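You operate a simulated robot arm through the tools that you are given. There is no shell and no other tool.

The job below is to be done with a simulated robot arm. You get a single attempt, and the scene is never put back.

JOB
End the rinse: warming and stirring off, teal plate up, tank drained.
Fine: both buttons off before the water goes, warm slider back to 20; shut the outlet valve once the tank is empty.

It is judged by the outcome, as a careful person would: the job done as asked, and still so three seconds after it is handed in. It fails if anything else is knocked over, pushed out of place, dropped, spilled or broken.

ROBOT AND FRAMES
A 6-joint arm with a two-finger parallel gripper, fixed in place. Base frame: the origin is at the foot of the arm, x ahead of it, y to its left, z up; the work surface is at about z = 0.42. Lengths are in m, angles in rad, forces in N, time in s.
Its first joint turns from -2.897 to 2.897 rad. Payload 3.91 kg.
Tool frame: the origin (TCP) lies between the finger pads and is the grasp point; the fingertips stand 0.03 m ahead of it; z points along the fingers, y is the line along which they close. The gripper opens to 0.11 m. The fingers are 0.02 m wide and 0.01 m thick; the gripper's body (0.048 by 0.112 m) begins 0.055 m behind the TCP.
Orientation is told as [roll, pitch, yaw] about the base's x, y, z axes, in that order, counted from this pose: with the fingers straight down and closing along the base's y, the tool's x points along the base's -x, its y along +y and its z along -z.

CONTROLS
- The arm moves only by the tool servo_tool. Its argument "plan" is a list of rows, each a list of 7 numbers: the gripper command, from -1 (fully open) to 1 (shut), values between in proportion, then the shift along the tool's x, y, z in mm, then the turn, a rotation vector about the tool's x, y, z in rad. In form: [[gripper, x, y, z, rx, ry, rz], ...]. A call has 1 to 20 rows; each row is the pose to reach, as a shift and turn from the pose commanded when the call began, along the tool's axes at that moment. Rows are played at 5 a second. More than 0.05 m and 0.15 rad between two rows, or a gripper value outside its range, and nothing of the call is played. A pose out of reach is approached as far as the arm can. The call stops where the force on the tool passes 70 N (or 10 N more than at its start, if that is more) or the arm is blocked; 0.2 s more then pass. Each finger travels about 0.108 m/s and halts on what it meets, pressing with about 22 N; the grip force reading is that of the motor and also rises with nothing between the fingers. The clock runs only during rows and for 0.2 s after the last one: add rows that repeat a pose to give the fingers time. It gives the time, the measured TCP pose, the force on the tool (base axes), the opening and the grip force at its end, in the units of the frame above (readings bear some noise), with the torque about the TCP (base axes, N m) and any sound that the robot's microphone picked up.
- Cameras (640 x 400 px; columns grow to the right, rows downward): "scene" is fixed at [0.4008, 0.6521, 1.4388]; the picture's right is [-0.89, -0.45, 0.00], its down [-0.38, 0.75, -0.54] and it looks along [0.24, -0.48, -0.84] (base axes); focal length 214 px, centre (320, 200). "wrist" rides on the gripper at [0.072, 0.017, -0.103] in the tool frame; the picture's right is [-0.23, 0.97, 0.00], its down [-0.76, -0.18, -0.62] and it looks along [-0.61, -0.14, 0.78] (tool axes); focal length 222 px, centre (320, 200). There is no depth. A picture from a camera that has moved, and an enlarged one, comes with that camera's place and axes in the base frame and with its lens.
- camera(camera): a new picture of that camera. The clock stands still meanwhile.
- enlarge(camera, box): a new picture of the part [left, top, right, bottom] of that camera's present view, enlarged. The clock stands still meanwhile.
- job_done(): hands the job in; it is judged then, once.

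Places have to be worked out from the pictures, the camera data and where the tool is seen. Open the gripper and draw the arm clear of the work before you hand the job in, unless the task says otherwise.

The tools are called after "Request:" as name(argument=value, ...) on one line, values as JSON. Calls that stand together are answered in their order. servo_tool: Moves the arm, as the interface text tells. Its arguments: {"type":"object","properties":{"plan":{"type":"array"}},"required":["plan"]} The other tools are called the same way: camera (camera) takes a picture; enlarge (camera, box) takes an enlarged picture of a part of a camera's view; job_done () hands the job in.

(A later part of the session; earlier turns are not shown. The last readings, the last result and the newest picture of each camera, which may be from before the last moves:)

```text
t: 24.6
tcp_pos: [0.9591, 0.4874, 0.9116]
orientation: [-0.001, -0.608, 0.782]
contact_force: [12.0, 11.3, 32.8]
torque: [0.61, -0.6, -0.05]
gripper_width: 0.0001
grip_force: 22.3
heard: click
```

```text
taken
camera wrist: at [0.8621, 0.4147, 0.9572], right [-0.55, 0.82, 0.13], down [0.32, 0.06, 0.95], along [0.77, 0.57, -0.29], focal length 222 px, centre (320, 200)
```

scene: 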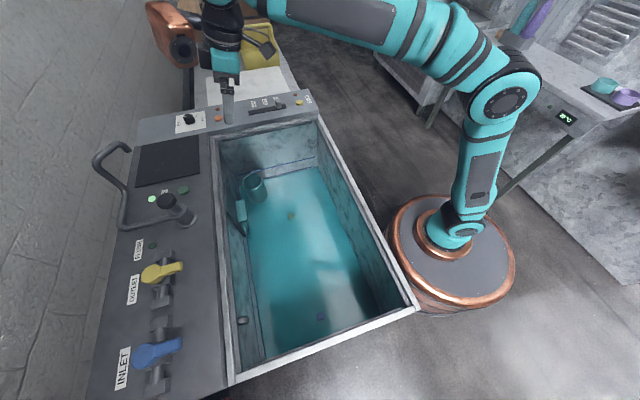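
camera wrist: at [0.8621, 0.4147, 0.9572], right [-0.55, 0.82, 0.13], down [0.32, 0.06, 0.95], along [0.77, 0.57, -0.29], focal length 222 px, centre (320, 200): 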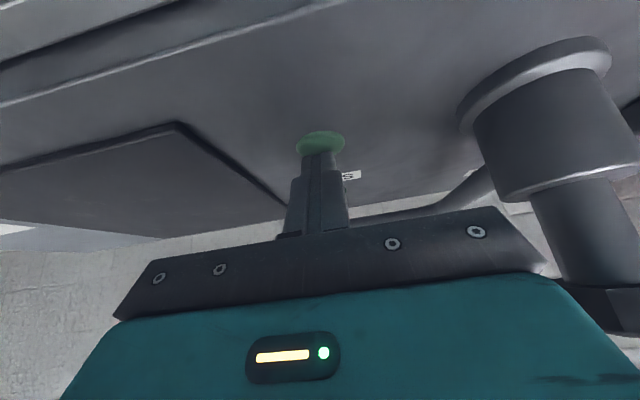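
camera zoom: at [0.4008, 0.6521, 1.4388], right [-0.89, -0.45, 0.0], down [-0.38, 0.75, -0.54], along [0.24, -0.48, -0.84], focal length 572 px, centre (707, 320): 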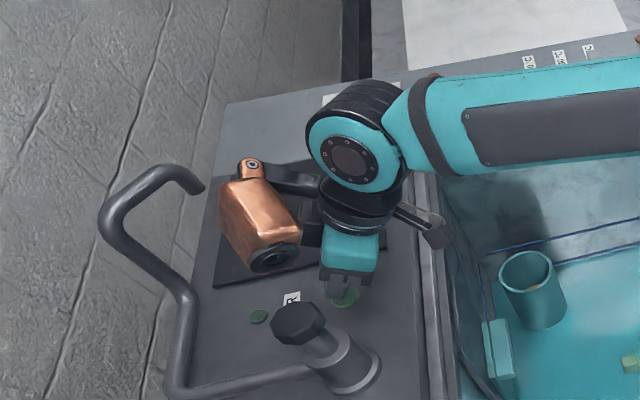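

Click heard and the STIR lamp is dark. I lift straight up, then retreat over the tank and check the lamps.

Request:
servo_tool(plan=[[1, -11.4, 0, -16.5, 0, 0, 0], [1, -28, 0, -41, 0, 0, 0], [1, -45, 0, -66, 0, 0, 0], [1, -37, 0, -100, 0, 0, 0], [0, -18, 0, -135, 0, 0.1, 0], [-1, 0, 0, -170, 0, 0.2, 0], [-1, 15, 0, -205, 0, 0.3, 0]])

Request:
camera(camera="wrist")

Request:
camera(camera="scene")

Request:
enlarge(camera="scene", box=[100, 130, 280, 250])

```text
t: 26.2
tcp_pos: [0.8699, 0.3959, 1.0687]
orientation: [0.0, -0.302, 0.782]
contact_force: [0.2, -0.3, -0.2]
torque: [-0.01, 0.02, 0.03]
gripper_width: 0.11
grip_force: 0.0
```

```text
taken
camera wrist: at [0.787, 0.337, 1.1468], right [-0.53, 0.84, 0.07], down [0.51, 0.26, 0.82], along [0.68, 0.47, -0.57], focal length 222 px, centre (320, 200)
```

wrist: 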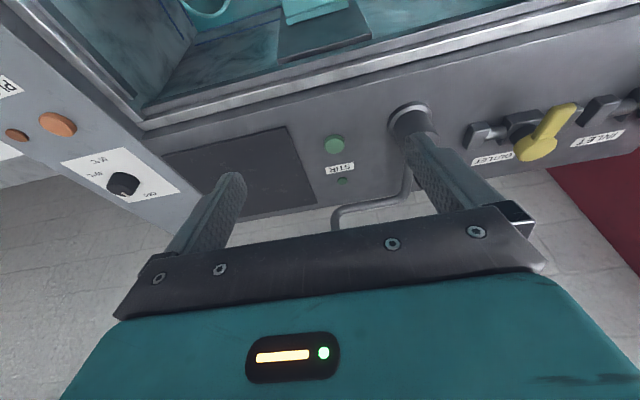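

```text
taken
```

scene: 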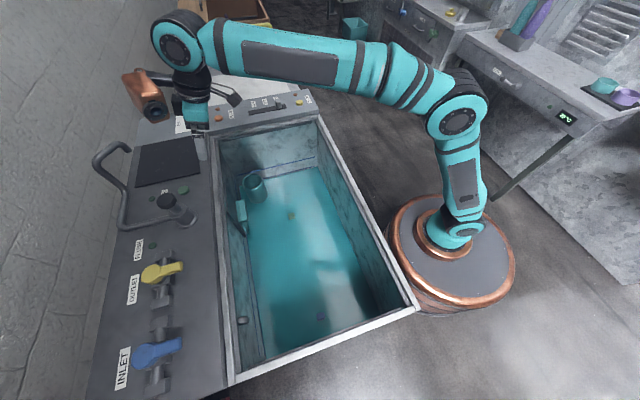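

```text
3.33 times, centred on (190, 190) of scene
camera zoom: at [0.4008, 0.6521, 1.4388], right [-0.89, -0.45, 0.0], down [-0.38, 0.75, -0.54], along [0.24, -0.48, -0.84], focal length 715 px, centre (753, 233)
```

zoom: 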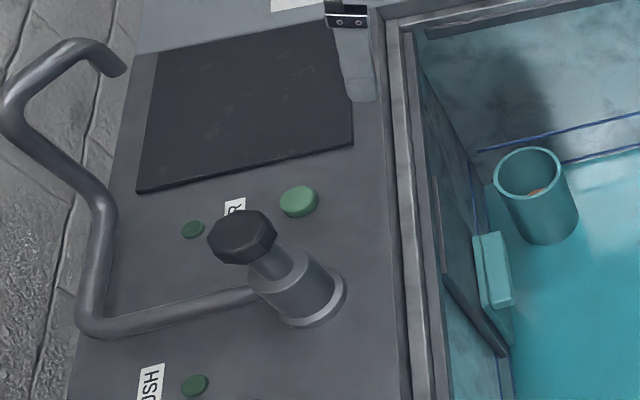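

Both lamps are off and the slider is at 20. Next is the teal plate: I lower into the upper tank, facing the wall, for a close view.

Request:
servo_tool(plan=[[-1, 26, 2, 30, 0, -0.05, 0], [-1, 52, 5, 60, 0, -0.1, 0], [-1, 78, 7, 90, 0, -0.15, 0], [-1, 104, 10, 120, 0, -0.2, 0], [-1, 130, 13, 150, 0, -0.25, 0], [-1, 156, 15, 181, 0, -0.3, 0]])

Request:
camera(camera="wrist")

Request:
enlarge(camera="wrist", box=[220, 60, 440, 220])

Request:
enlarge(camera="scene", box=[180, 120, 340, 240])

```text
t: 27.6
tcp_pos: [0.7911, 0.3395, 0.8496]
orientation: [-0.001, -0.603, 0.783]
contact_force: [-0.2, 0.3, 0.7]
torque: [0.0, -0.06, 0.0]
gripper_width: 0.11
grip_force: 0.1
```

```text
taken
camera wrist: at [0.6956, 0.268, 0.8948], right [-0.55, 0.82, 0.13], down [0.32, 0.07, 0.95], along [0.77, 0.56, -0.3], focal length 222 px, centre (320, 200)
```

wrist: 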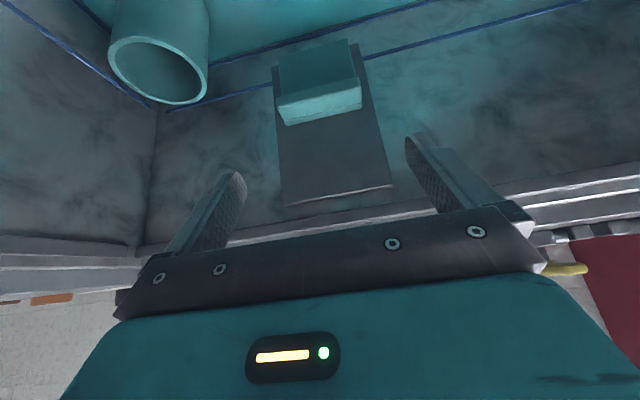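

```text
2.50 times, centred on (330, 140) of wrist
camera zoom: at [0.6956, 0.268, 0.8948], right [-0.55, 0.82, 0.13], down [0.32, 0.07, 0.95], along [0.77, 0.56, -0.3], focal length 555 px, centre (295, 350)
```

zoom: 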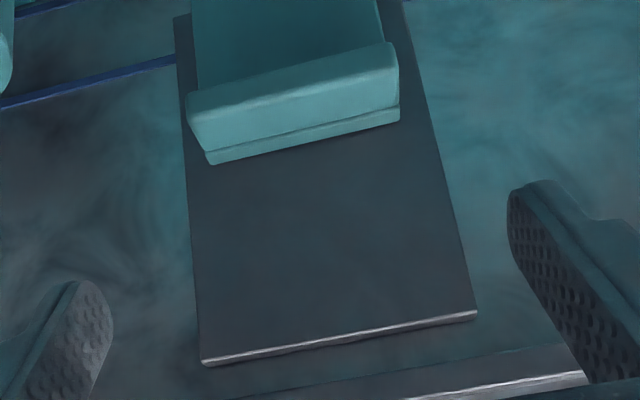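

```text
3.33 times, centred on (260, 180) of scene
camera zoom: at [0.4008, 0.6521, 1.4388], right [-0.89, -0.45, 0.0], down [-0.38, 0.75, -0.54], along [0.24, -0.48, -0.84], focal length 715 px, centre (520, 267)
```

zoom: 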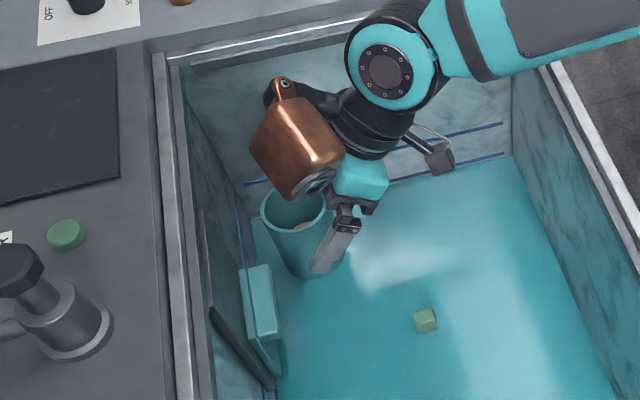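

From this view the teal block spans U -0.373 to -0.272 (width 0.10), with its top at z≈0.706 and front at V≈0.88. The grey rail plate's top is at z≈0.815. I approach to just above and in front of it with the fingers fully open, to check alignment.

Request:
servo_tool(plan=[[-1, 6, -1, 40, 0, 0, 0], [-1, 12, -2, 80, 0, 0, 0], [-1, 19, -3, 118, 0, 0, 0]])

Request:
camera(camera="wrist")

Request:
enlarge(camera="wrist", box=[200, 60, 460, 240])

Request:
enlarge(camera="scene", box=[180, 120, 340, 240])

```text
t: 28.4
tcp_pos: [0.8299, 0.3739, 0.7412]
orientation: [0.0, -0.604, 0.781]
contact_force: [-0.8, 0.2, 0.9]
torque: [-0.03, 0.0, 0.04]
gripper_width: 0.11
grip_force: 0.1
```

```text
taken
camera wrist: at [0.7336, 0.3018, 0.7874], right [-0.55, 0.82, 0.13], down [0.32, 0.07, 0.95], along [0.77, 0.56, -0.3], focal length 222 px, centre (320, 200)
```

wrist: 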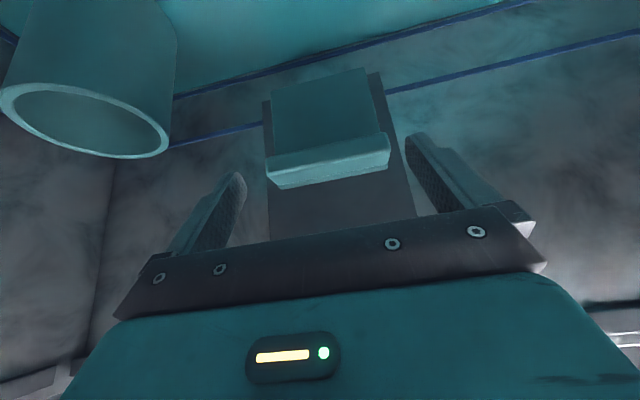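

```text
2.22 times, centred on (330, 150) of wrist
camera zoom: at [0.7336, 0.3018, 0.7874], right [-0.55, 0.82, 0.13], down [0.32, 0.07, 0.95], along [0.77, 0.56, -0.3], focal length 494 px, centre (298, 311)
```

zoom: 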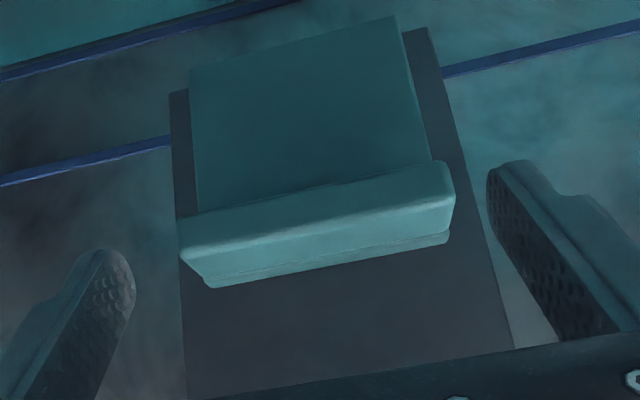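

```text
3.33 times, centred on (260, 180) of scene
camera zoom: at [0.4008, 0.6521, 1.4388], right [-0.89, -0.45, 0.0], down [-0.38, 0.75, -0.54], along [0.24, -0.48, -0.84], focal length 715 px, centre (520, 267)
```

zoom: 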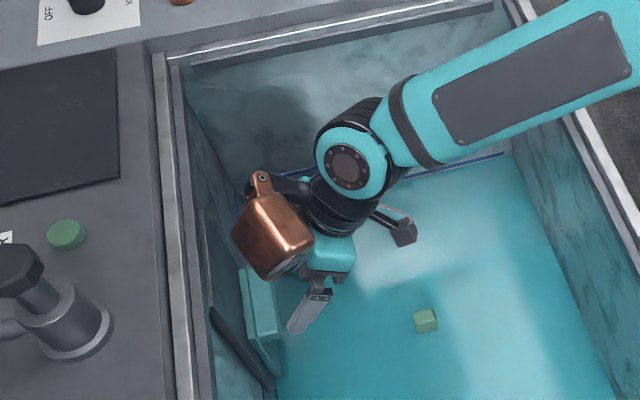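

The teal piece is a slab with a protruding lip along its top (U -0.369 to -0.273, V from 0.887, z≈0.706). The open fingers straddle it with about 5 mm each side. I advance slowly and close on the lip's ends.

Request:
servo_tool(plan=[[-1, -3, 1, 14, 0, 0, 0], [-1, -6, 1, 28, 0, 0, 0], [-1, -9, 1, 42, 0, 0, 0], [-1, -10.6, 1, 51, 0, 0, 0]])

Request:
enlarge(camera="wrist", box=[200, 60, 460, 240])

```text
t: 29.4
tcp_pos: [0.8529, 0.4008, 0.7082]
orientation: [-0.002, -0.605, 0.784]
contact_force: [-24.5, -21.2, 16.2]
torque: [3.54, -3.35, 1.15]
gripper_width: 0.11
grip_force: 0.0
```

```text
2.22 times, centred on (330, 150) of wrist
camera zoom: at [0.7564, 0.328, 0.7536], right [-0.55, 0.82, 0.13], down [0.32, 0.07, 0.95], along [0.77, 0.56, -0.3], focal length 494 px, centre (298, 311)
```

zoom: 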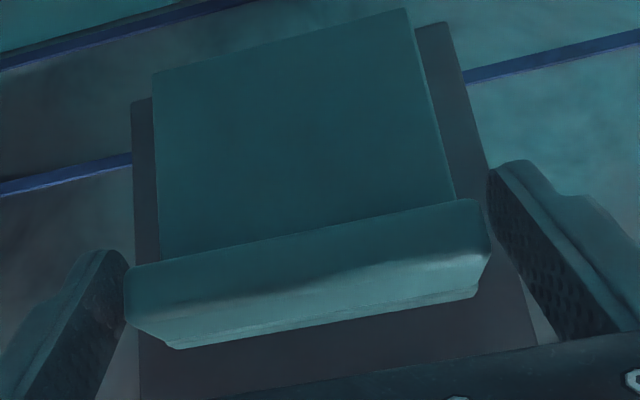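

The force and torque say something about 15 cm up the tool (the copper wrist camera) touched the tank rim, not the fingers. I back off the same way and will use a steeper tilt so that it stays clear of the wall.

Request:
servo_tool(plan=[[-1, 3, 0, -15, 0, 0, 0], [-1, 6, -1, -35, 0, 0, 0], [-1, 9, -1, -60, 0, 0, 0], [-1, 9, -1, -60, 0, -0.1, 0], [-1, 9, -1, -60, 0, -0.2, 0], [-1, 9, -1, -60, 0, -0.3, 0]])

Request:
camera(camera="wrist")

Request:
camera(camera="scene")

Request:
enlarge(camera="scene", box=[180, 120, 340, 240])

```text
t: 30.8
tcp_pos: [0.826, 0.3705, 0.7504]
orientation: [0.0, -0.904, 0.781]
contact_force: [-0.8, 0.2, 1.6]
torque: [0.0, 0.0, 0.01]
gripper_width: 0.1102
grip_force: 0.0
```

```text
taken
camera wrist: at [0.7237, 0.2932, 0.7582], right [-0.59, 0.79, 0.18], down [0.11, -0.14, 0.98], along [0.8, 0.6, -0.01], focal length 222 px, centre (320, 200)
```

wrist: 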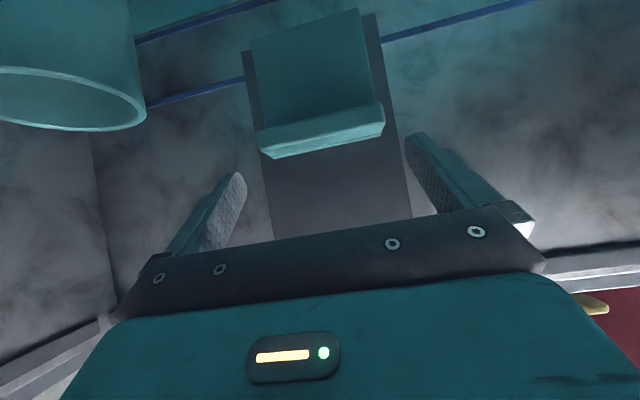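

```text
taken
```

scene: 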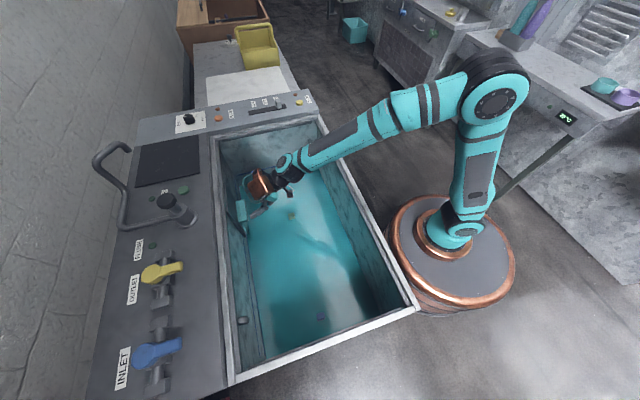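

```text
3.33 times, centred on (260, 180) of scene
camera zoom: at [0.4008, 0.6521, 1.4388], right [-0.89, -0.45, 0.0], down [-0.38, 0.75, -0.54], along [0.24, -0.48, -0.84], focal length 715 px, centre (520, 267)
```

zoom: 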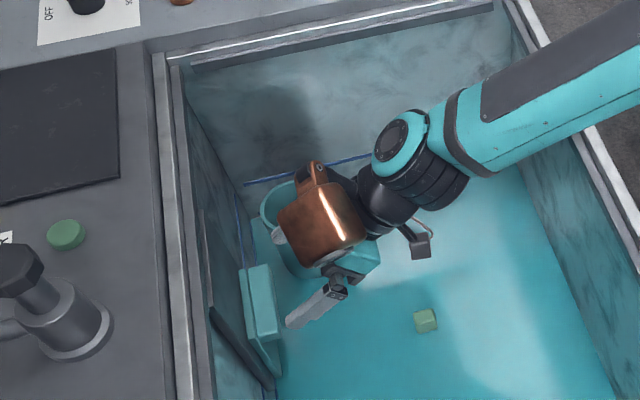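

With the steeper tilt the copper camera sits well inside the tank, and the fingers still straddle the lip. I advance to the lip again with small steps.

Request:
servo_tool(plan=[[-1, 4, 1, 17, 0, 0, 0], [-1, 8, 1, 34, 0, 0, 0], [-1, 11, 1, 48, 0, 0, 0], [-1, 13.4, 1, 59, 0, 0, 0]])

Request:
enlarge(camera="wrist", box=[200, 60, 460, 240])

Request:
enlarge(camera="scene", box=[180, 120, 340, 240])

```text
t: 31.8
tcp_pos: [0.8527, 0.3989, 0.7037]
orientation: [0.0, -0.903, 0.783]
contact_force: [0.2, 0.2, 0.1]
torque: [-0.01, 0.02, 0.01]
gripper_width: 0.1102
grip_force: 0.1
```

```text
2.22 times, centred on (330, 150) of wrist
camera zoom: at [0.7499, 0.3212, 0.7122], right [-0.59, 0.79, 0.18], down [0.11, -0.14, 0.98], along [0.8, 0.6, -0.01], focal length 494 px, centre (298, 311)
```

zoom: 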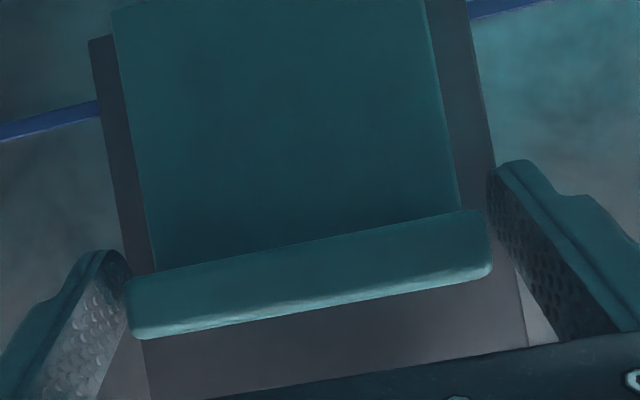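

```text
3.33 times, centred on (260, 180) of scene
camera zoom: at [0.4008, 0.6521, 1.4388], right [-0.89, -0.45, 0.0], down [-0.38, 0.75, -0.54], along [0.24, -0.48, -0.84], focal length 715 px, centre (520, 267)
```

zoom: 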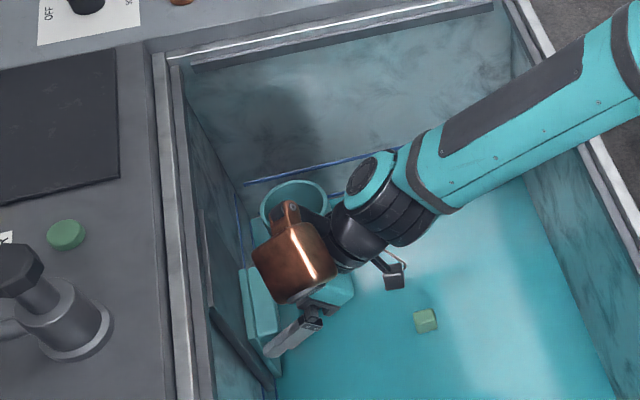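

No contact, and the tips are beside the lip's ends. Closing on it.

Request:
servo_tool(plan=[[-0.8, 0, 0, 0, 0, 0, 0], [-0.6, 0, 0, 0, 0, 0, 0], [-0.4, 0, 0, 0, 0, 0, 0], [-0.4, 0, 0, 0, 0, 0, 0]])

Request:
enlarge(camera="wrist", box=[200, 60, 460, 240])

```text
t: 32.8
tcp_pos: [0.8516, 0.3978, 0.704]
orientation: [-0.001, -0.903, 0.782]
contact_force: [4.1, -0.1, -0.5]
torque: [0.1, 0.08, 0.18]
gripper_width: 0.0997
grip_force: 45.2
```

```text
2.22 times, centred on (330, 150) of wrist
camera zoom: at [0.75, 0.3212, 0.7122], right [-0.59, 0.79, 0.18], down [0.11, -0.14, 0.98], along [0.8, 0.6, -0.01], focal length 494 px, centre (298, 311)
```

zoom: 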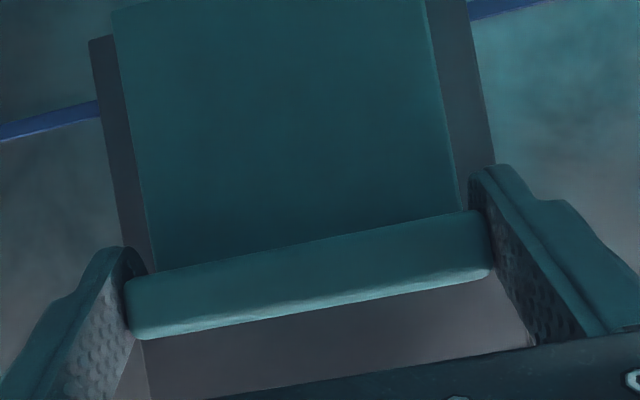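

The lip is held at width 0.0997. I lift straight up 30 mm first to feel the slide.

Request:
servo_tool(plan=[[-0.4, -7.9, 0, -6.2, 0, 0, 0], [-0.4, -15.7, 0, -12.4, 0, 0, 0], [-0.4, -23.6, 0, -18.6, 0, 0, 0]])

Request:
enlarge(camera="wrist", box=[200, 60, 460, 240])

Request:
enlarge(camera="scene", box=[180, 120, 340, 240])

```text
t: 33.6
tcp_pos: [0.8509, 0.399, 0.7328]
orientation: [0.001, -0.903, 0.782]
contact_force: [3.0, -1.3, -1.3]
torque: [-0.2, 0.18, -0.33]
gripper_width: 0.0996
grip_force: 44.7
```

```text
2.22 times, centred on (330, 150) of wrist
camera zoom: at [0.75, 0.3212, 0.7419], right [-0.59, 0.79, 0.18], down [0.11, -0.14, 0.98], along [0.8, 0.6, -0.01], focal length 494 px, centre (298, 311)
```

zoom: 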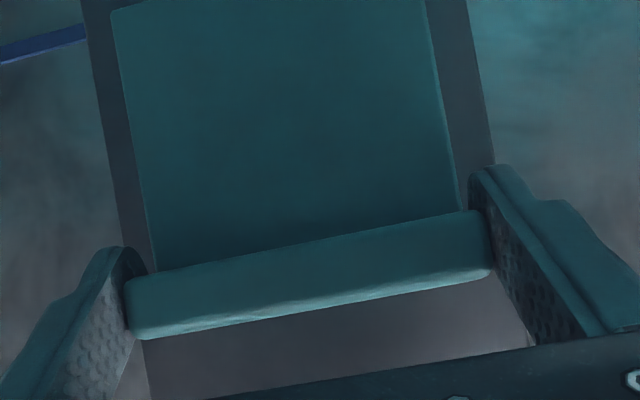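

```text
3.33 times, centred on (260, 180) of scene
camera zoom: at [0.4008, 0.6521, 1.4388], right [-0.89, -0.45, 0.0], down [-0.38, 0.75, -0.54], along [0.24, -0.48, -0.84], focal length 715 px, centre (520, 267)
```

zoom: 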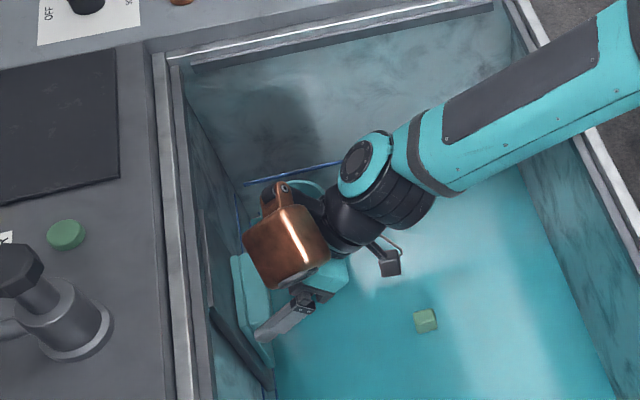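

The plate slides up freely (under 5 N). I continue up toward the top of the rail, where a stop should show as a force rise.

Request:
servo_tool(plan=[[-0.4, -9.4, 0, -7.4, 0, 0, 0], [-0.4, -18.8, 0, -14.9, 0, 0, 0], [-0.4, -28.3, 0, -22.3, 0, 0, 0], [-0.4, -37.7, 0, -29.7, 0, 0, 0], [-0.4, -44, 0, -34.7, 0, 0, 0], [-0.4, -50, 0, -39.6, 0, 0, 0]])

Request:
camera(camera="wrist")

Request:
enlarge(camera="scene", box=[180, 120, 340, 240])

```text
t: 35.0
tcp_pos: [0.853, 0.3974, 0.8015]
orientation: [-0.002, -0.907, 0.782]
contact_force: [0.4, 0.1, -0.7]
torque: [0.03, -0.05, 0.0]
gripper_width: 0.077
grip_force: 0.0
```

```text
taken
camera wrist: at [0.751, 0.3211, 0.8096], right [-0.59, 0.79, 0.18], down [0.11, -0.14, 0.98], along [0.8, 0.6, 0.0], focal length 222 px, centre (320, 200)
```

wrist: 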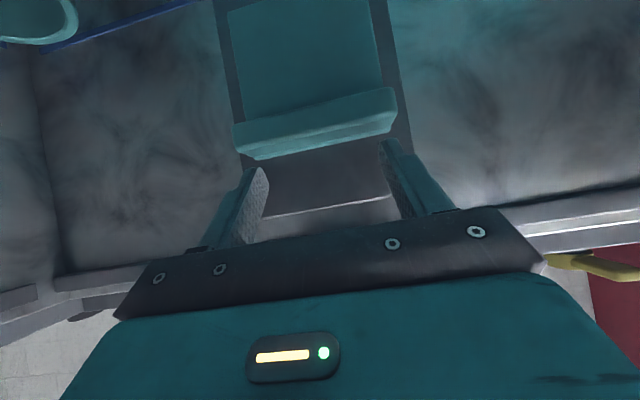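

```text
3.33 times, centred on (260, 180) of scene
camera zoom: at [0.4008, 0.6521, 1.4388], right [-0.89, -0.45, 0.0], down [-0.38, 0.75, -0.54], along [0.24, -0.48, -0.84], focal length 715 px, centre (520, 267)
```

zoom: 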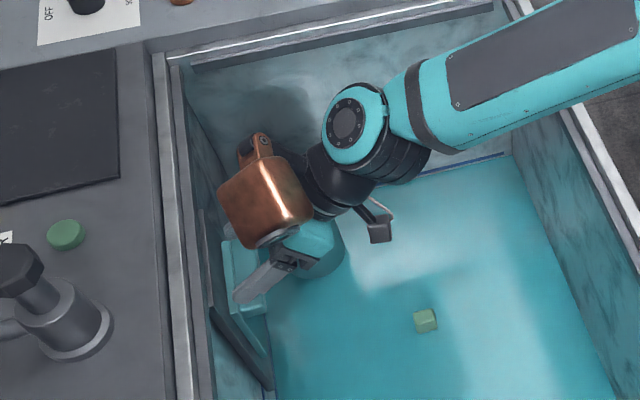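

The grip slipped off part-way: the lip top is now at about z 0.771, so the plate rose ~65 mm and stayed. I open, drop back onto the lip, and re-grip to find out whether that's the end stop.

Request:
servo_tool(plan=[[-1, 0, 0, 0, 0, 0, 0], [-1, 0, 0, 0, 0, 0, 0], [-1, 8, 0, 6, 0, 0, 0], [-1, 17, 0, 13, 0, 0, 0], [-1, 26, 0, 20, 0, 0, 0], [-1, 26, 0, 20, 0, 0, 0]])

Request:
enlarge(camera="wrist", box=[200, 60, 460, 240])

```text
t: 36.4
tcp_pos: [0.8507, 0.3972, 0.7631]
orientation: [0.001, -0.902, 0.783]
contact_force: [0.1, -0.3, 0.3]
torque: [-0.01, 0.02, -0.01]
gripper_width: 0.1099
grip_force: 0.1
```

```text
2.22 times, centred on (330, 150) of wrist
camera zoom: at [0.7494, 0.3205, 0.7718], right [-0.59, 0.79, 0.18], down [0.11, -0.14, 0.98], along [0.8, 0.6, -0.01], focal length 494 px, centre (298, 311)
```

zoom: 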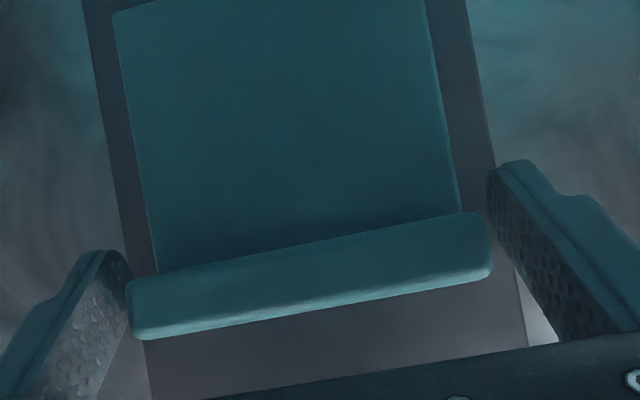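

The lip is exactly 60 mm higher than at the start. I re-grip and lift in 3 mm steps to see whether it meets a stop.

Request:
servo_tool(plan=[[-0.8, 0, 0, 0, 0, 0, 0], [-0.4, 0, 0, 0, 0, 0, 0], [-0.3, 0, 0, 0, 0, 0, 0], [-0.3, -2.4, 0, -1.9, 0, 0, 0], [-0.3, -4.7, 0, -3.7, 0, 0, 0]])

Request:
enlarge(camera="wrist", box=[200, 60, 460, 240])

```text
t: 37.6
tcp_pos: [0.852, 0.3988, 0.7652]
orientation: [0.003, -0.898, 0.78]
contact_force: [-8.1, -1.4, -40.6]
torque: [-0.97, 0.5, -0.55]
gripper_width: 0.0996
grip_force: 45.2
```

```text
2.22 times, centred on (330, 150) of wrist
camera zoom: at [0.7495, 0.3205, 0.7741], right [-0.59, 0.79, 0.18], down [0.12, -0.14, 0.98], along [0.8, 0.6, -0.01], focal length 494 px, centre (298, 311)
```

zoom: 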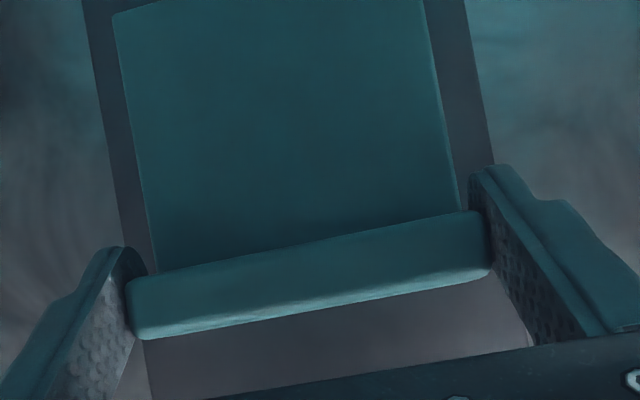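

40 N after only a few mm confirms it: the plate is at its upper stop. I open the fingers, back off the lip, and rise out of the tank, then verify the plate stays up.

Request:
servo_tool(plan=[[-0.8, 4.7, 0, 3.7, 0, 0, 0], [-1, 4.7, 0, 3.7, 0, 0, 0], [-1, 4.7, 0, 3.7, 0, 0, 0], [-1, 0, 0, -25, 0, 0, 0], [-1, -5, 0, -65, 0, 0, 0], [-1, -15, 0, -105, 0, 0, 0], [-1, -50, 0, -135, 0, 0.1, 0], [-1, -90, 0, -165, 0, 0.2, 0], [-1, -130, 0, -190, 0, 0.3, 0], [-1, -170, 0, -215, 0, 0.3, 0]])

Request:
camera(camera="wrist")

Request:
camera(camera="scene")

Request:
enlarge(camera="scene", box=[180, 120, 340, 240])

```text
t: 39.8
tcp_pos: [0.8076, 0.3555, 1.0372]
orientation: [-0.001, -0.603, 0.783]
contact_force: [0.6, -0.3, -0.7]
torque: [0.0, 0.01, -0.01]
gripper_width: 0.11
grip_force: 0.0
```

```text
taken
camera wrist: at [0.7116, 0.2824, 1.0824], right [-0.55, 0.82, 0.13], down [0.32, 0.07, 0.94], along [0.77, 0.56, -0.3], focal length 222 px, centre (320, 200)
```

wrist: 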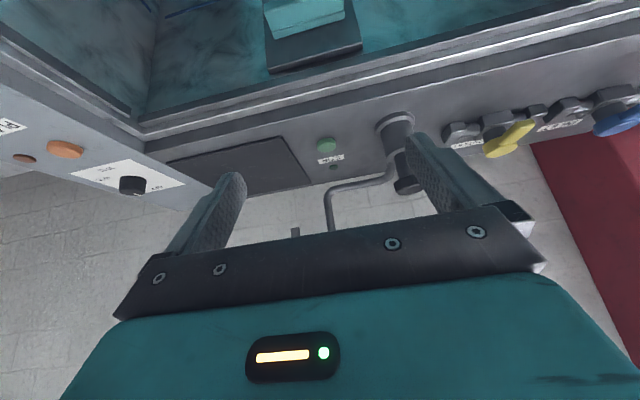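

```text
taken
```

scene: 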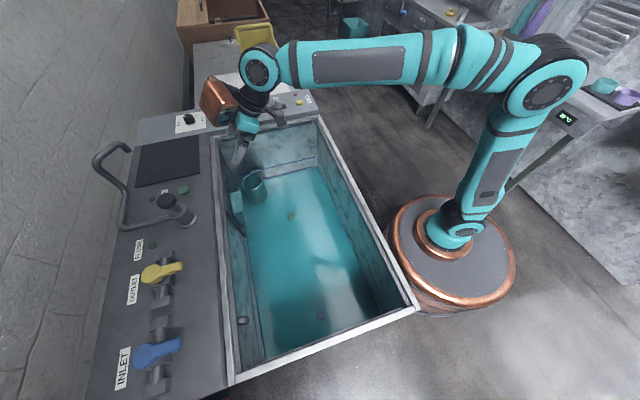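

```text
3.33 times, centred on (260, 180) of scene
camera zoom: at [0.4008, 0.6521, 1.4388], right [-0.89, -0.45, 0.0], down [-0.38, 0.75, -0.54], along [0.24, -0.48, -0.84], focal length 715 px, centre (520, 267)
```

zoom: 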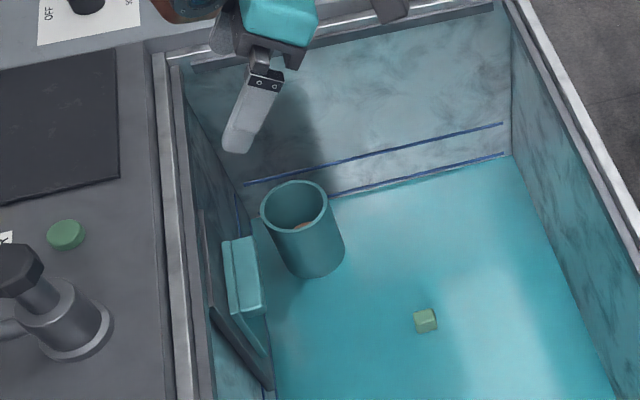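

The plate stays up by itself. Next is the OUTLET valve: I travel along the tank toward it (tool +y), then move in for a close view with fingers shut.

Request:
servo_tool(plan=[[-0.5, 0, 43, 0, 0, 0, 0], [0, 0, 87, 0, 0, 0, 0], [0.5, 0, 130, 0, 0, 0, 0], [1, 0, 173, 0, 0, 0, 0], [1, 0, 217, 0, 0, 0, 0], [1, 0, 260, 0, 0, 0, 0], [1, -33, 260, 23, 0, 0, 0], [1, -66, 260, 46, 0, 0, 0]])

Request:
camera(camera="wrist")

Request:
enlarge(camera="wrist", box=[180, 0, 460, 190])

Request:
camera(camera="scene")

```text
t: 41.6
tcp_pos: [0.6786, 0.5965, 1.0366]
orientation: [0.0, -0.604, 0.782]
contact_force: [-0.5, -0.4, 0.9]
torque: [0.0, 0.0, 0.01]
gripper_width: 0.0
grip_force: 22.2
```

```text
taken
camera wrist: at [0.5825, 0.5222, 1.0821], right [-0.55, 0.82, 0.13], down [0.32, 0.07, 0.95], along [0.77, 0.56, -0.3], focal length 222 px, centre (320, 200)
```

wrist: 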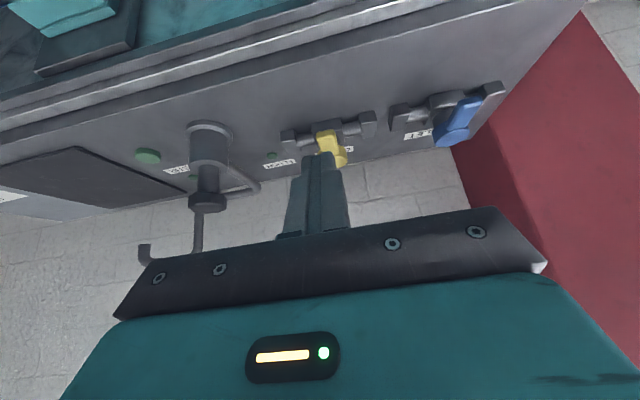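

```text
2.11 times, centred on (320, 95) of wrist
camera zoom: at [0.5825, 0.5222, 1.0821], right [-0.55, 0.82, 0.13], down [0.32, 0.07, 0.95], along [0.77, 0.56, -0.3], focal length 468 px, centre (320, 421)
```

zoom: 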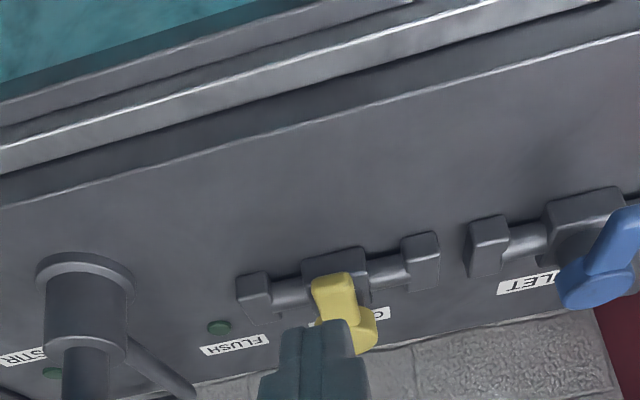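

```text
taken
```

scene: 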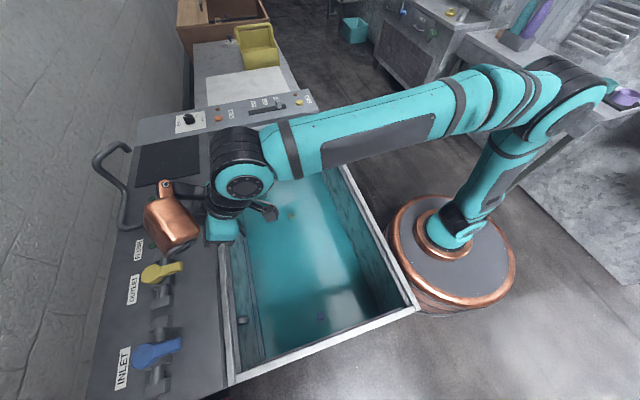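

The outlet hub is at about (U -0.057, V 1.066) with the lever pointing toward the tank, tip V≈1.002 and z≈0.93–0.95. Crosswise to the pipe means closed. I move to the lever's +u side, still above it, for a precise look.

Request:
servo_tool(plan=[[1, -14, 15, 28, 0, 0, 0], [1, -28, 30, 57, 0, 0, 0], [1, -42, 43, 85, 0, 0, 0]])

Request:
camera(camera="wrist")

Request:
enlarge(camera="wrist", box=[180, 60, 400, 220])

Request:
enlarge(camera="scene", box=[90, 190, 250, 310])

```text
t: 42.4
tcp_pos: [0.7102, 0.6826, 0.9918]
orientation: [0.002, -0.606, 0.782]
contact_force: [-0.6, -0.4, 1.0]
torque: [0.03, 0.0, -0.02]
gripper_width: 0.0002
grip_force: 22.1
```

```text
taken
camera wrist: at [0.6131, 0.6103, 1.0364], right [-0.55, 0.82, 0.13], down [0.32, 0.07, 0.95], along [0.77, 0.56, -0.3], focal length 222 px, centre (320, 200)
```

wrist: 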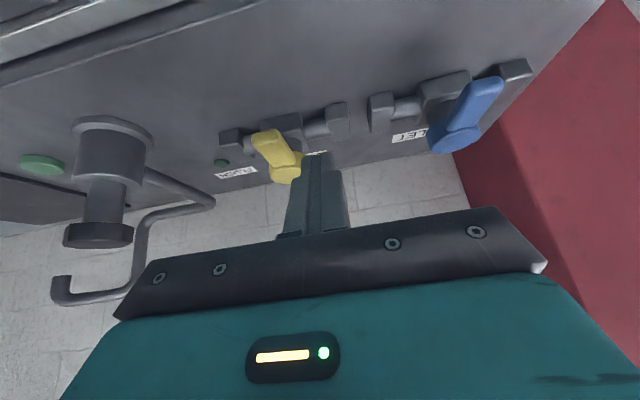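

```text
2.50 times, centred on (290, 140) of wrist
camera zoom: at [0.6131, 0.6103, 1.0364], right [-0.55, 0.82, 0.13], down [0.32, 0.07, 0.95], along [0.77, 0.56, -0.3], focal length 555 px, centre (395, 350)
```

zoom: 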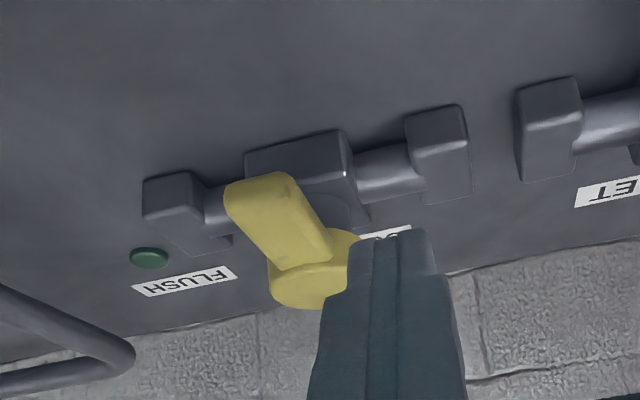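

```text
3.33 times, centred on (170, 250) of scene
camera zoom: at [0.4008, 0.6521, 1.4388], right [-0.89, -0.45, 0.0], down [-0.38, 0.75, -0.54], along [0.24, -0.48, -0.84], focal length 715 px, centre (820, 33)
```

zoom: 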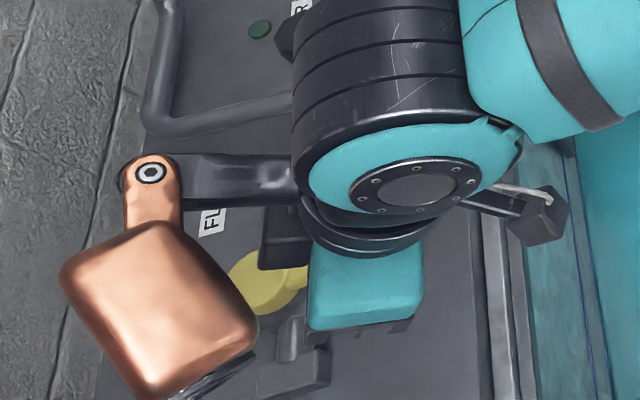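

The lever is about 19 mm wide, centred at U -0.057, and the closed fingers are on its +u side with a ~17 mm gap. I descend to lever height without touching it.

Request:
servo_tool(plan=[[1, 2, 0, 16, 0, 0, 0], [1, 4, 0, 33, 0, 0, 0], [1, 6, 0, 49, 0, 0, 0]])

Request:
enlarge(camera="wrist", box=[180, 60, 400, 220])

Request:
enlarge(camera="scene", box=[90, 190, 250, 310])

```text
t: 43.2
tcp_pos: [0.7259, 0.6993, 0.9461]
orientation: [0.0, -0.604, 0.782]
contact_force: [0.1, 0.7, 0.0]
torque: [0.0, 0.0, 0.01]
gripper_width: 0.0
grip_force: 21.9
```

```text
2.50 times, centred on (290, 140) of wrist
camera zoom: at [0.6291, 0.6268, 0.9921], right [-0.55, 0.82, 0.13], down [0.32, 0.07, 0.95], along [0.77, 0.56, -0.3], focal length 555 px, centre (395, 350)
```

zoom: 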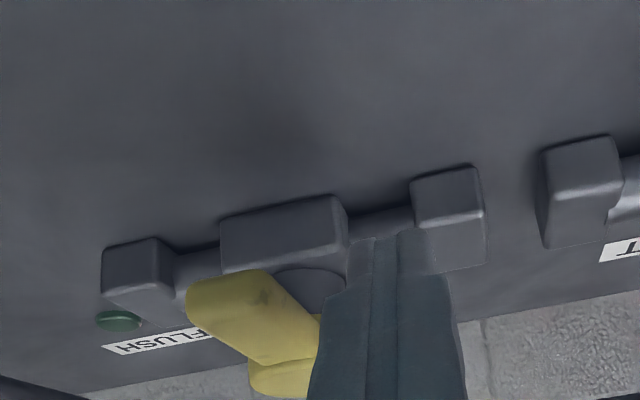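

```text
3.33 times, centred on (170, 250) of scene
camera zoom: at [0.4008, 0.6521, 1.4388], right [-0.89, -0.45, 0.0], down [-0.38, 0.75, -0.54], along [0.24, -0.48, -0.84], focal length 715 px, centre (820, 33)
```

zoom: 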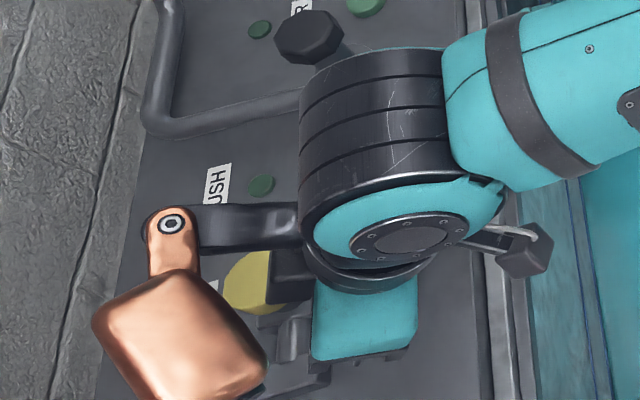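

Fingers are at lever height with no contact. I push gently toward -u (opening anticlockwise) for the first ~30° and check the response.

Request:
servo_tool(plan=[[1, 1, -10, -0.7, 0, 0, 0], [1, 2, -20, -1.4, 0, 0, 0], [1, 2, -28, -1.4, 0, 0, 0], [1, 2, -36, -1.4, 0, 0, 0], [1, 2, -44, -1.4, 0, 0, 0]])

Request:
enlarge(camera="wrist", box=[180, 60, 400, 220])

Request:
camera(camera="scene")

```text
t: 44.4
tcp_pos: [0.7545, 0.6654, 0.9465]
orientation: [0.0, -0.603, 0.781]
contact_force: [0.2, 0.9, 0.0]
torque: [0.02, 0.0, -0.02]
gripper_width: 0.0
grip_force: 22.0
```

```text
2.50 times, centred on (290, 140) of wrist
camera zoom: at [0.6586, 0.5933, 0.9913], right [-0.55, 0.82, 0.13], down [0.32, 0.07, 0.95], along [0.77, 0.56, -0.3], focal length 555 px, centre (395, 350)
```

zoom: 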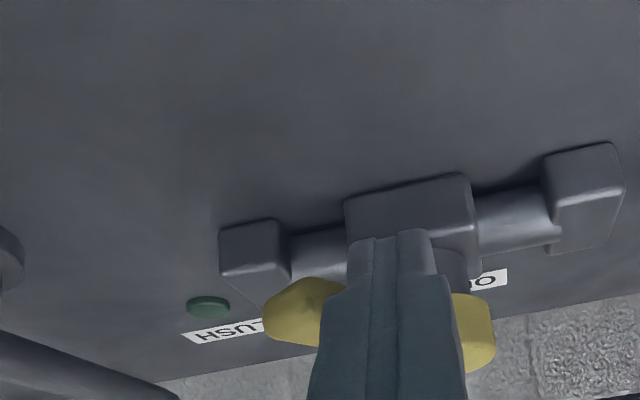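

```text
taken
```

scene: 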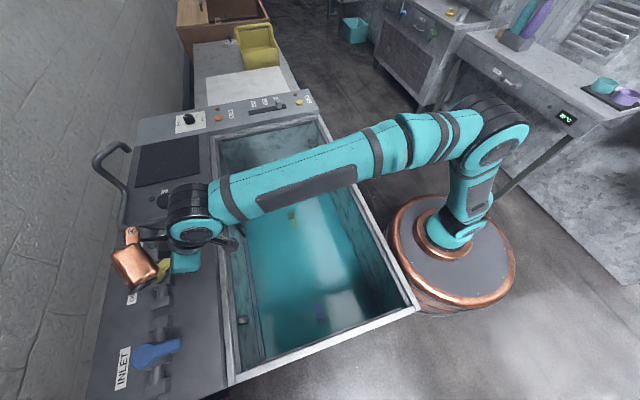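

The lever turns freely toward -u and is now about 50° round. I continue the arc toward 90°.

Request:
servo_tool(plan=[[1, -4.1, -14, 2.8, 0, 0, 0], [1, -8.2, -27, 5.7, 0, 0, 0], [1, -12.8, -33, 8.8, 0, 0, 0], [1, -16.5, -38, 11.4, 0, 0, 0], [1, -22.2, -42, 15.3, 0, 0, 0]])

Request:
enlarge(camera="wrist", box=[180, 60, 480, 260])

Request:
enlarge(camera="scene", box=[90, 190, 250, 310])

```text
t: 45.6
tcp_pos: [0.8039, 0.6558, 0.945]
orientation: [0.0, -0.603, 0.781]
contact_force: [-0.8, 0.7, 0.7]
torque: [-0.02, -0.03, 0.03]
gripper_width: 0.0001
grip_force: 21.9
```

```text
2.00 times, centred on (330, 160) of wrist
camera zoom: at [0.7068, 0.5838, 0.9914], right [-0.55, 0.82, 0.13], down [0.32, 0.07, 0.95], along [0.77, 0.56, -0.3], focal length 444 px, centre (300, 280)
```

zoom: 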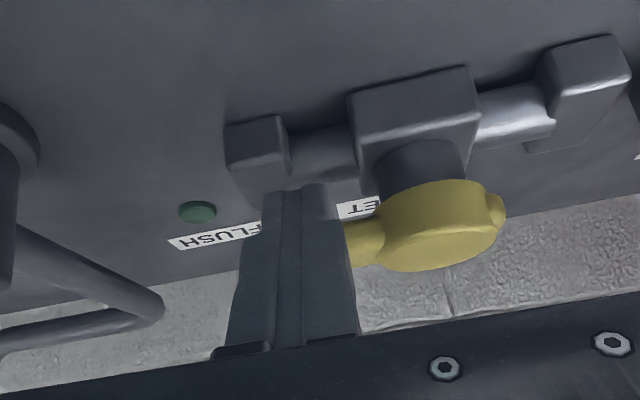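

```text
3.33 times, centred on (170, 250) of scene
camera zoom: at [0.4008, 0.6521, 1.4388], right [-0.89, -0.45, 0.0], down [-0.38, 0.75, -0.54], along [0.24, -0.48, -0.84], focal length 715 px, centre (820, 33)
```

zoom: 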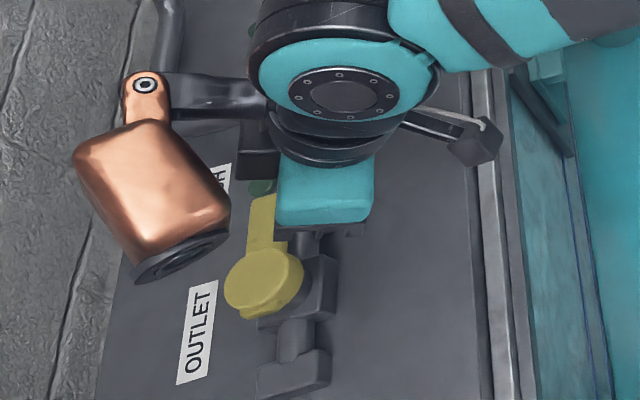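

The lever now looks roughly in line with the pipe. I back the fingers off and up, wait a moment, and check the lever and water.

Request:
servo_tool(plan=[[1, 16, 3, -11, 0, 0, 0], [1, 16, 3, -40, 0, 0, 0], [1, 0, 3, -80, 0, 0, 0], [1, 20, 3, -110, 0, 0, 0], [1, 40, 3, -140, 0, 0, 0], [1, 60, 3, -165, 0, 0, 0]])

Request:
camera(camera="scene")

Request:
enlarge(camera="scene", box=[90, 220, 230, 340])

Request:
camera(camera="wrist")

```text
t: 47.0
tcp_pos: [0.6991, 0.5588, 1.0477]
orientation: [0.0, -0.603, 0.783]
contact_force: [0.0, 0.6, -0.8]
torque: [-0.01, -0.04, 0.01]
gripper_width: 0.0001
grip_force: 22.2
```

```text
taken
```

scene: 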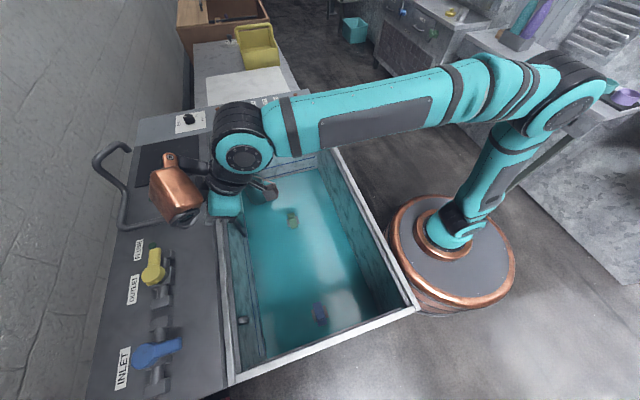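

```text
3.33 times, centred on (160, 280) of scene
camera zoom: at [0.4008, 0.6521, 1.4388], right [-0.89, -0.45, 0.0], down [-0.38, 0.75, -0.54], along [0.24, -0.48, -0.84], focal length 715 px, centre (853, -67)
```

zoom: 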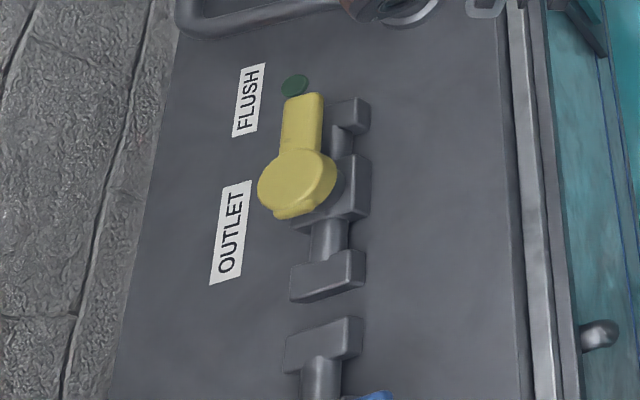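

```text
taken
camera wrist: at [0.6033, 0.4869, 1.0931], right [-0.55, 0.82, 0.13], down [0.32, 0.07, 0.94], along [0.77, 0.56, -0.3], focal length 222 px, centre (320, 200)
```

wrist: 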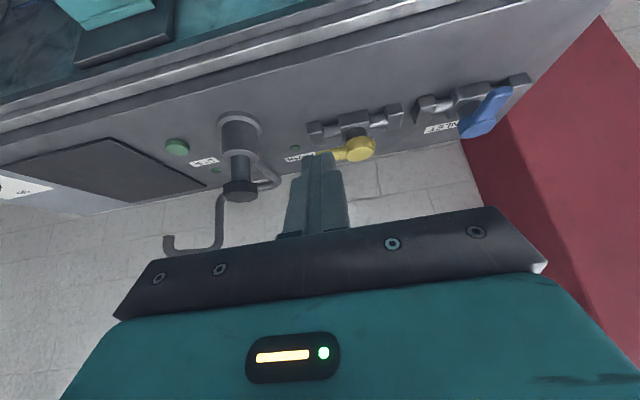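

The lever is in line with the pipe, and the tank's contents already look different. I hold still for 4 s and check the level.

Request:
servo_tool(plan=[[1, 0, 0, 0, 0, 0, 0], [1, 0, 0, 0, 0, 0, 0], [1, 0, 0, 0, 0, 0, 0], [1, 0, 0, 0, 0, 0, 0], [1, 0, 0, 0, 0, 0, 0], [1, 0, 0, 0, 0, 0, 0], [1, 0, 0, 0, 0, 0, 0], [1, 0, 0, 0, 0, 0, 0], [1, 0, 0, 0, 0, 0, 0], [1, 0, 0, 0, 0, 0, 0], [1, 0, 0, 0, 0, 0, 0], [1, 0, 0, 0, 0, 0, 0], [1, 0, 0, 0, 0, 0, 0], [1, 0, 0, 0, 0, 0, 0], [1, 0, 0, 0, 0, 0, 0], [1, 0, 0, 0, 0, 0, 0], [1, 0, 0, 0, 0, 0, 0], [1, 0, 0, 0, 0, 0, 0], [1, 0, 0, 0, 0, 0, 0], [1, 0, 0, 0, 0, 0, 0]])

Request:
camera(camera="scene")

Request:
enlarge(camera="scene", box=[210, 150, 420, 390])

```text
t: 51.2
tcp_pos: [0.699, 0.5591, 1.0492]
orientation: [-0.001, -0.603, 0.782]
contact_force: [0.0, 0.3, 0.4]
torque: [0.01, 0.0, -0.02]
gripper_width: 0.0
grip_force: 22.4
```

```text
taken
```

scene: 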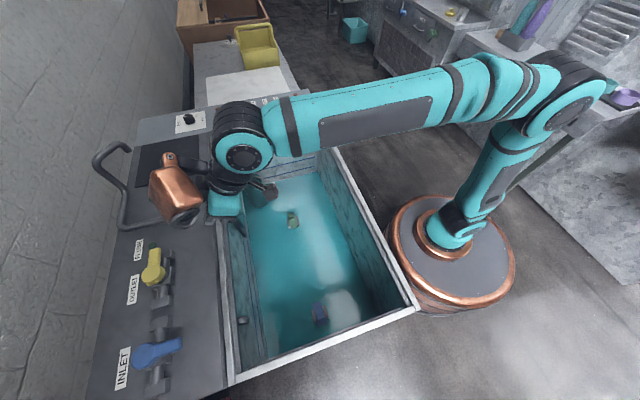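

```text
1.67 times, centred on (315, 270) of scene
camera zoom: at [0.4008, 0.6521, 1.4388], right [-0.89, -0.45, 0.0], down [-0.38, 0.75, -0.54], along [0.24, -0.48, -0.84], focal length 358 px, centre (328, 83)
```

zoom: 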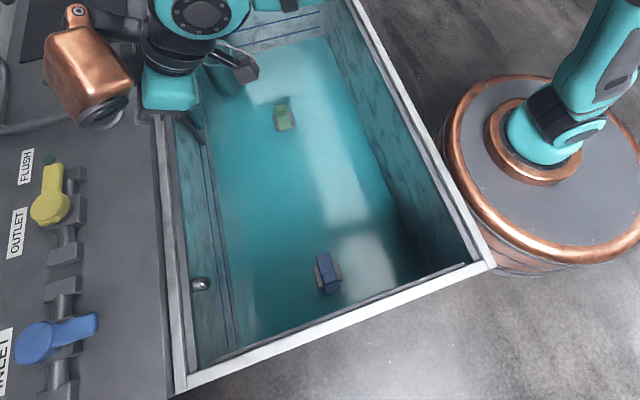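

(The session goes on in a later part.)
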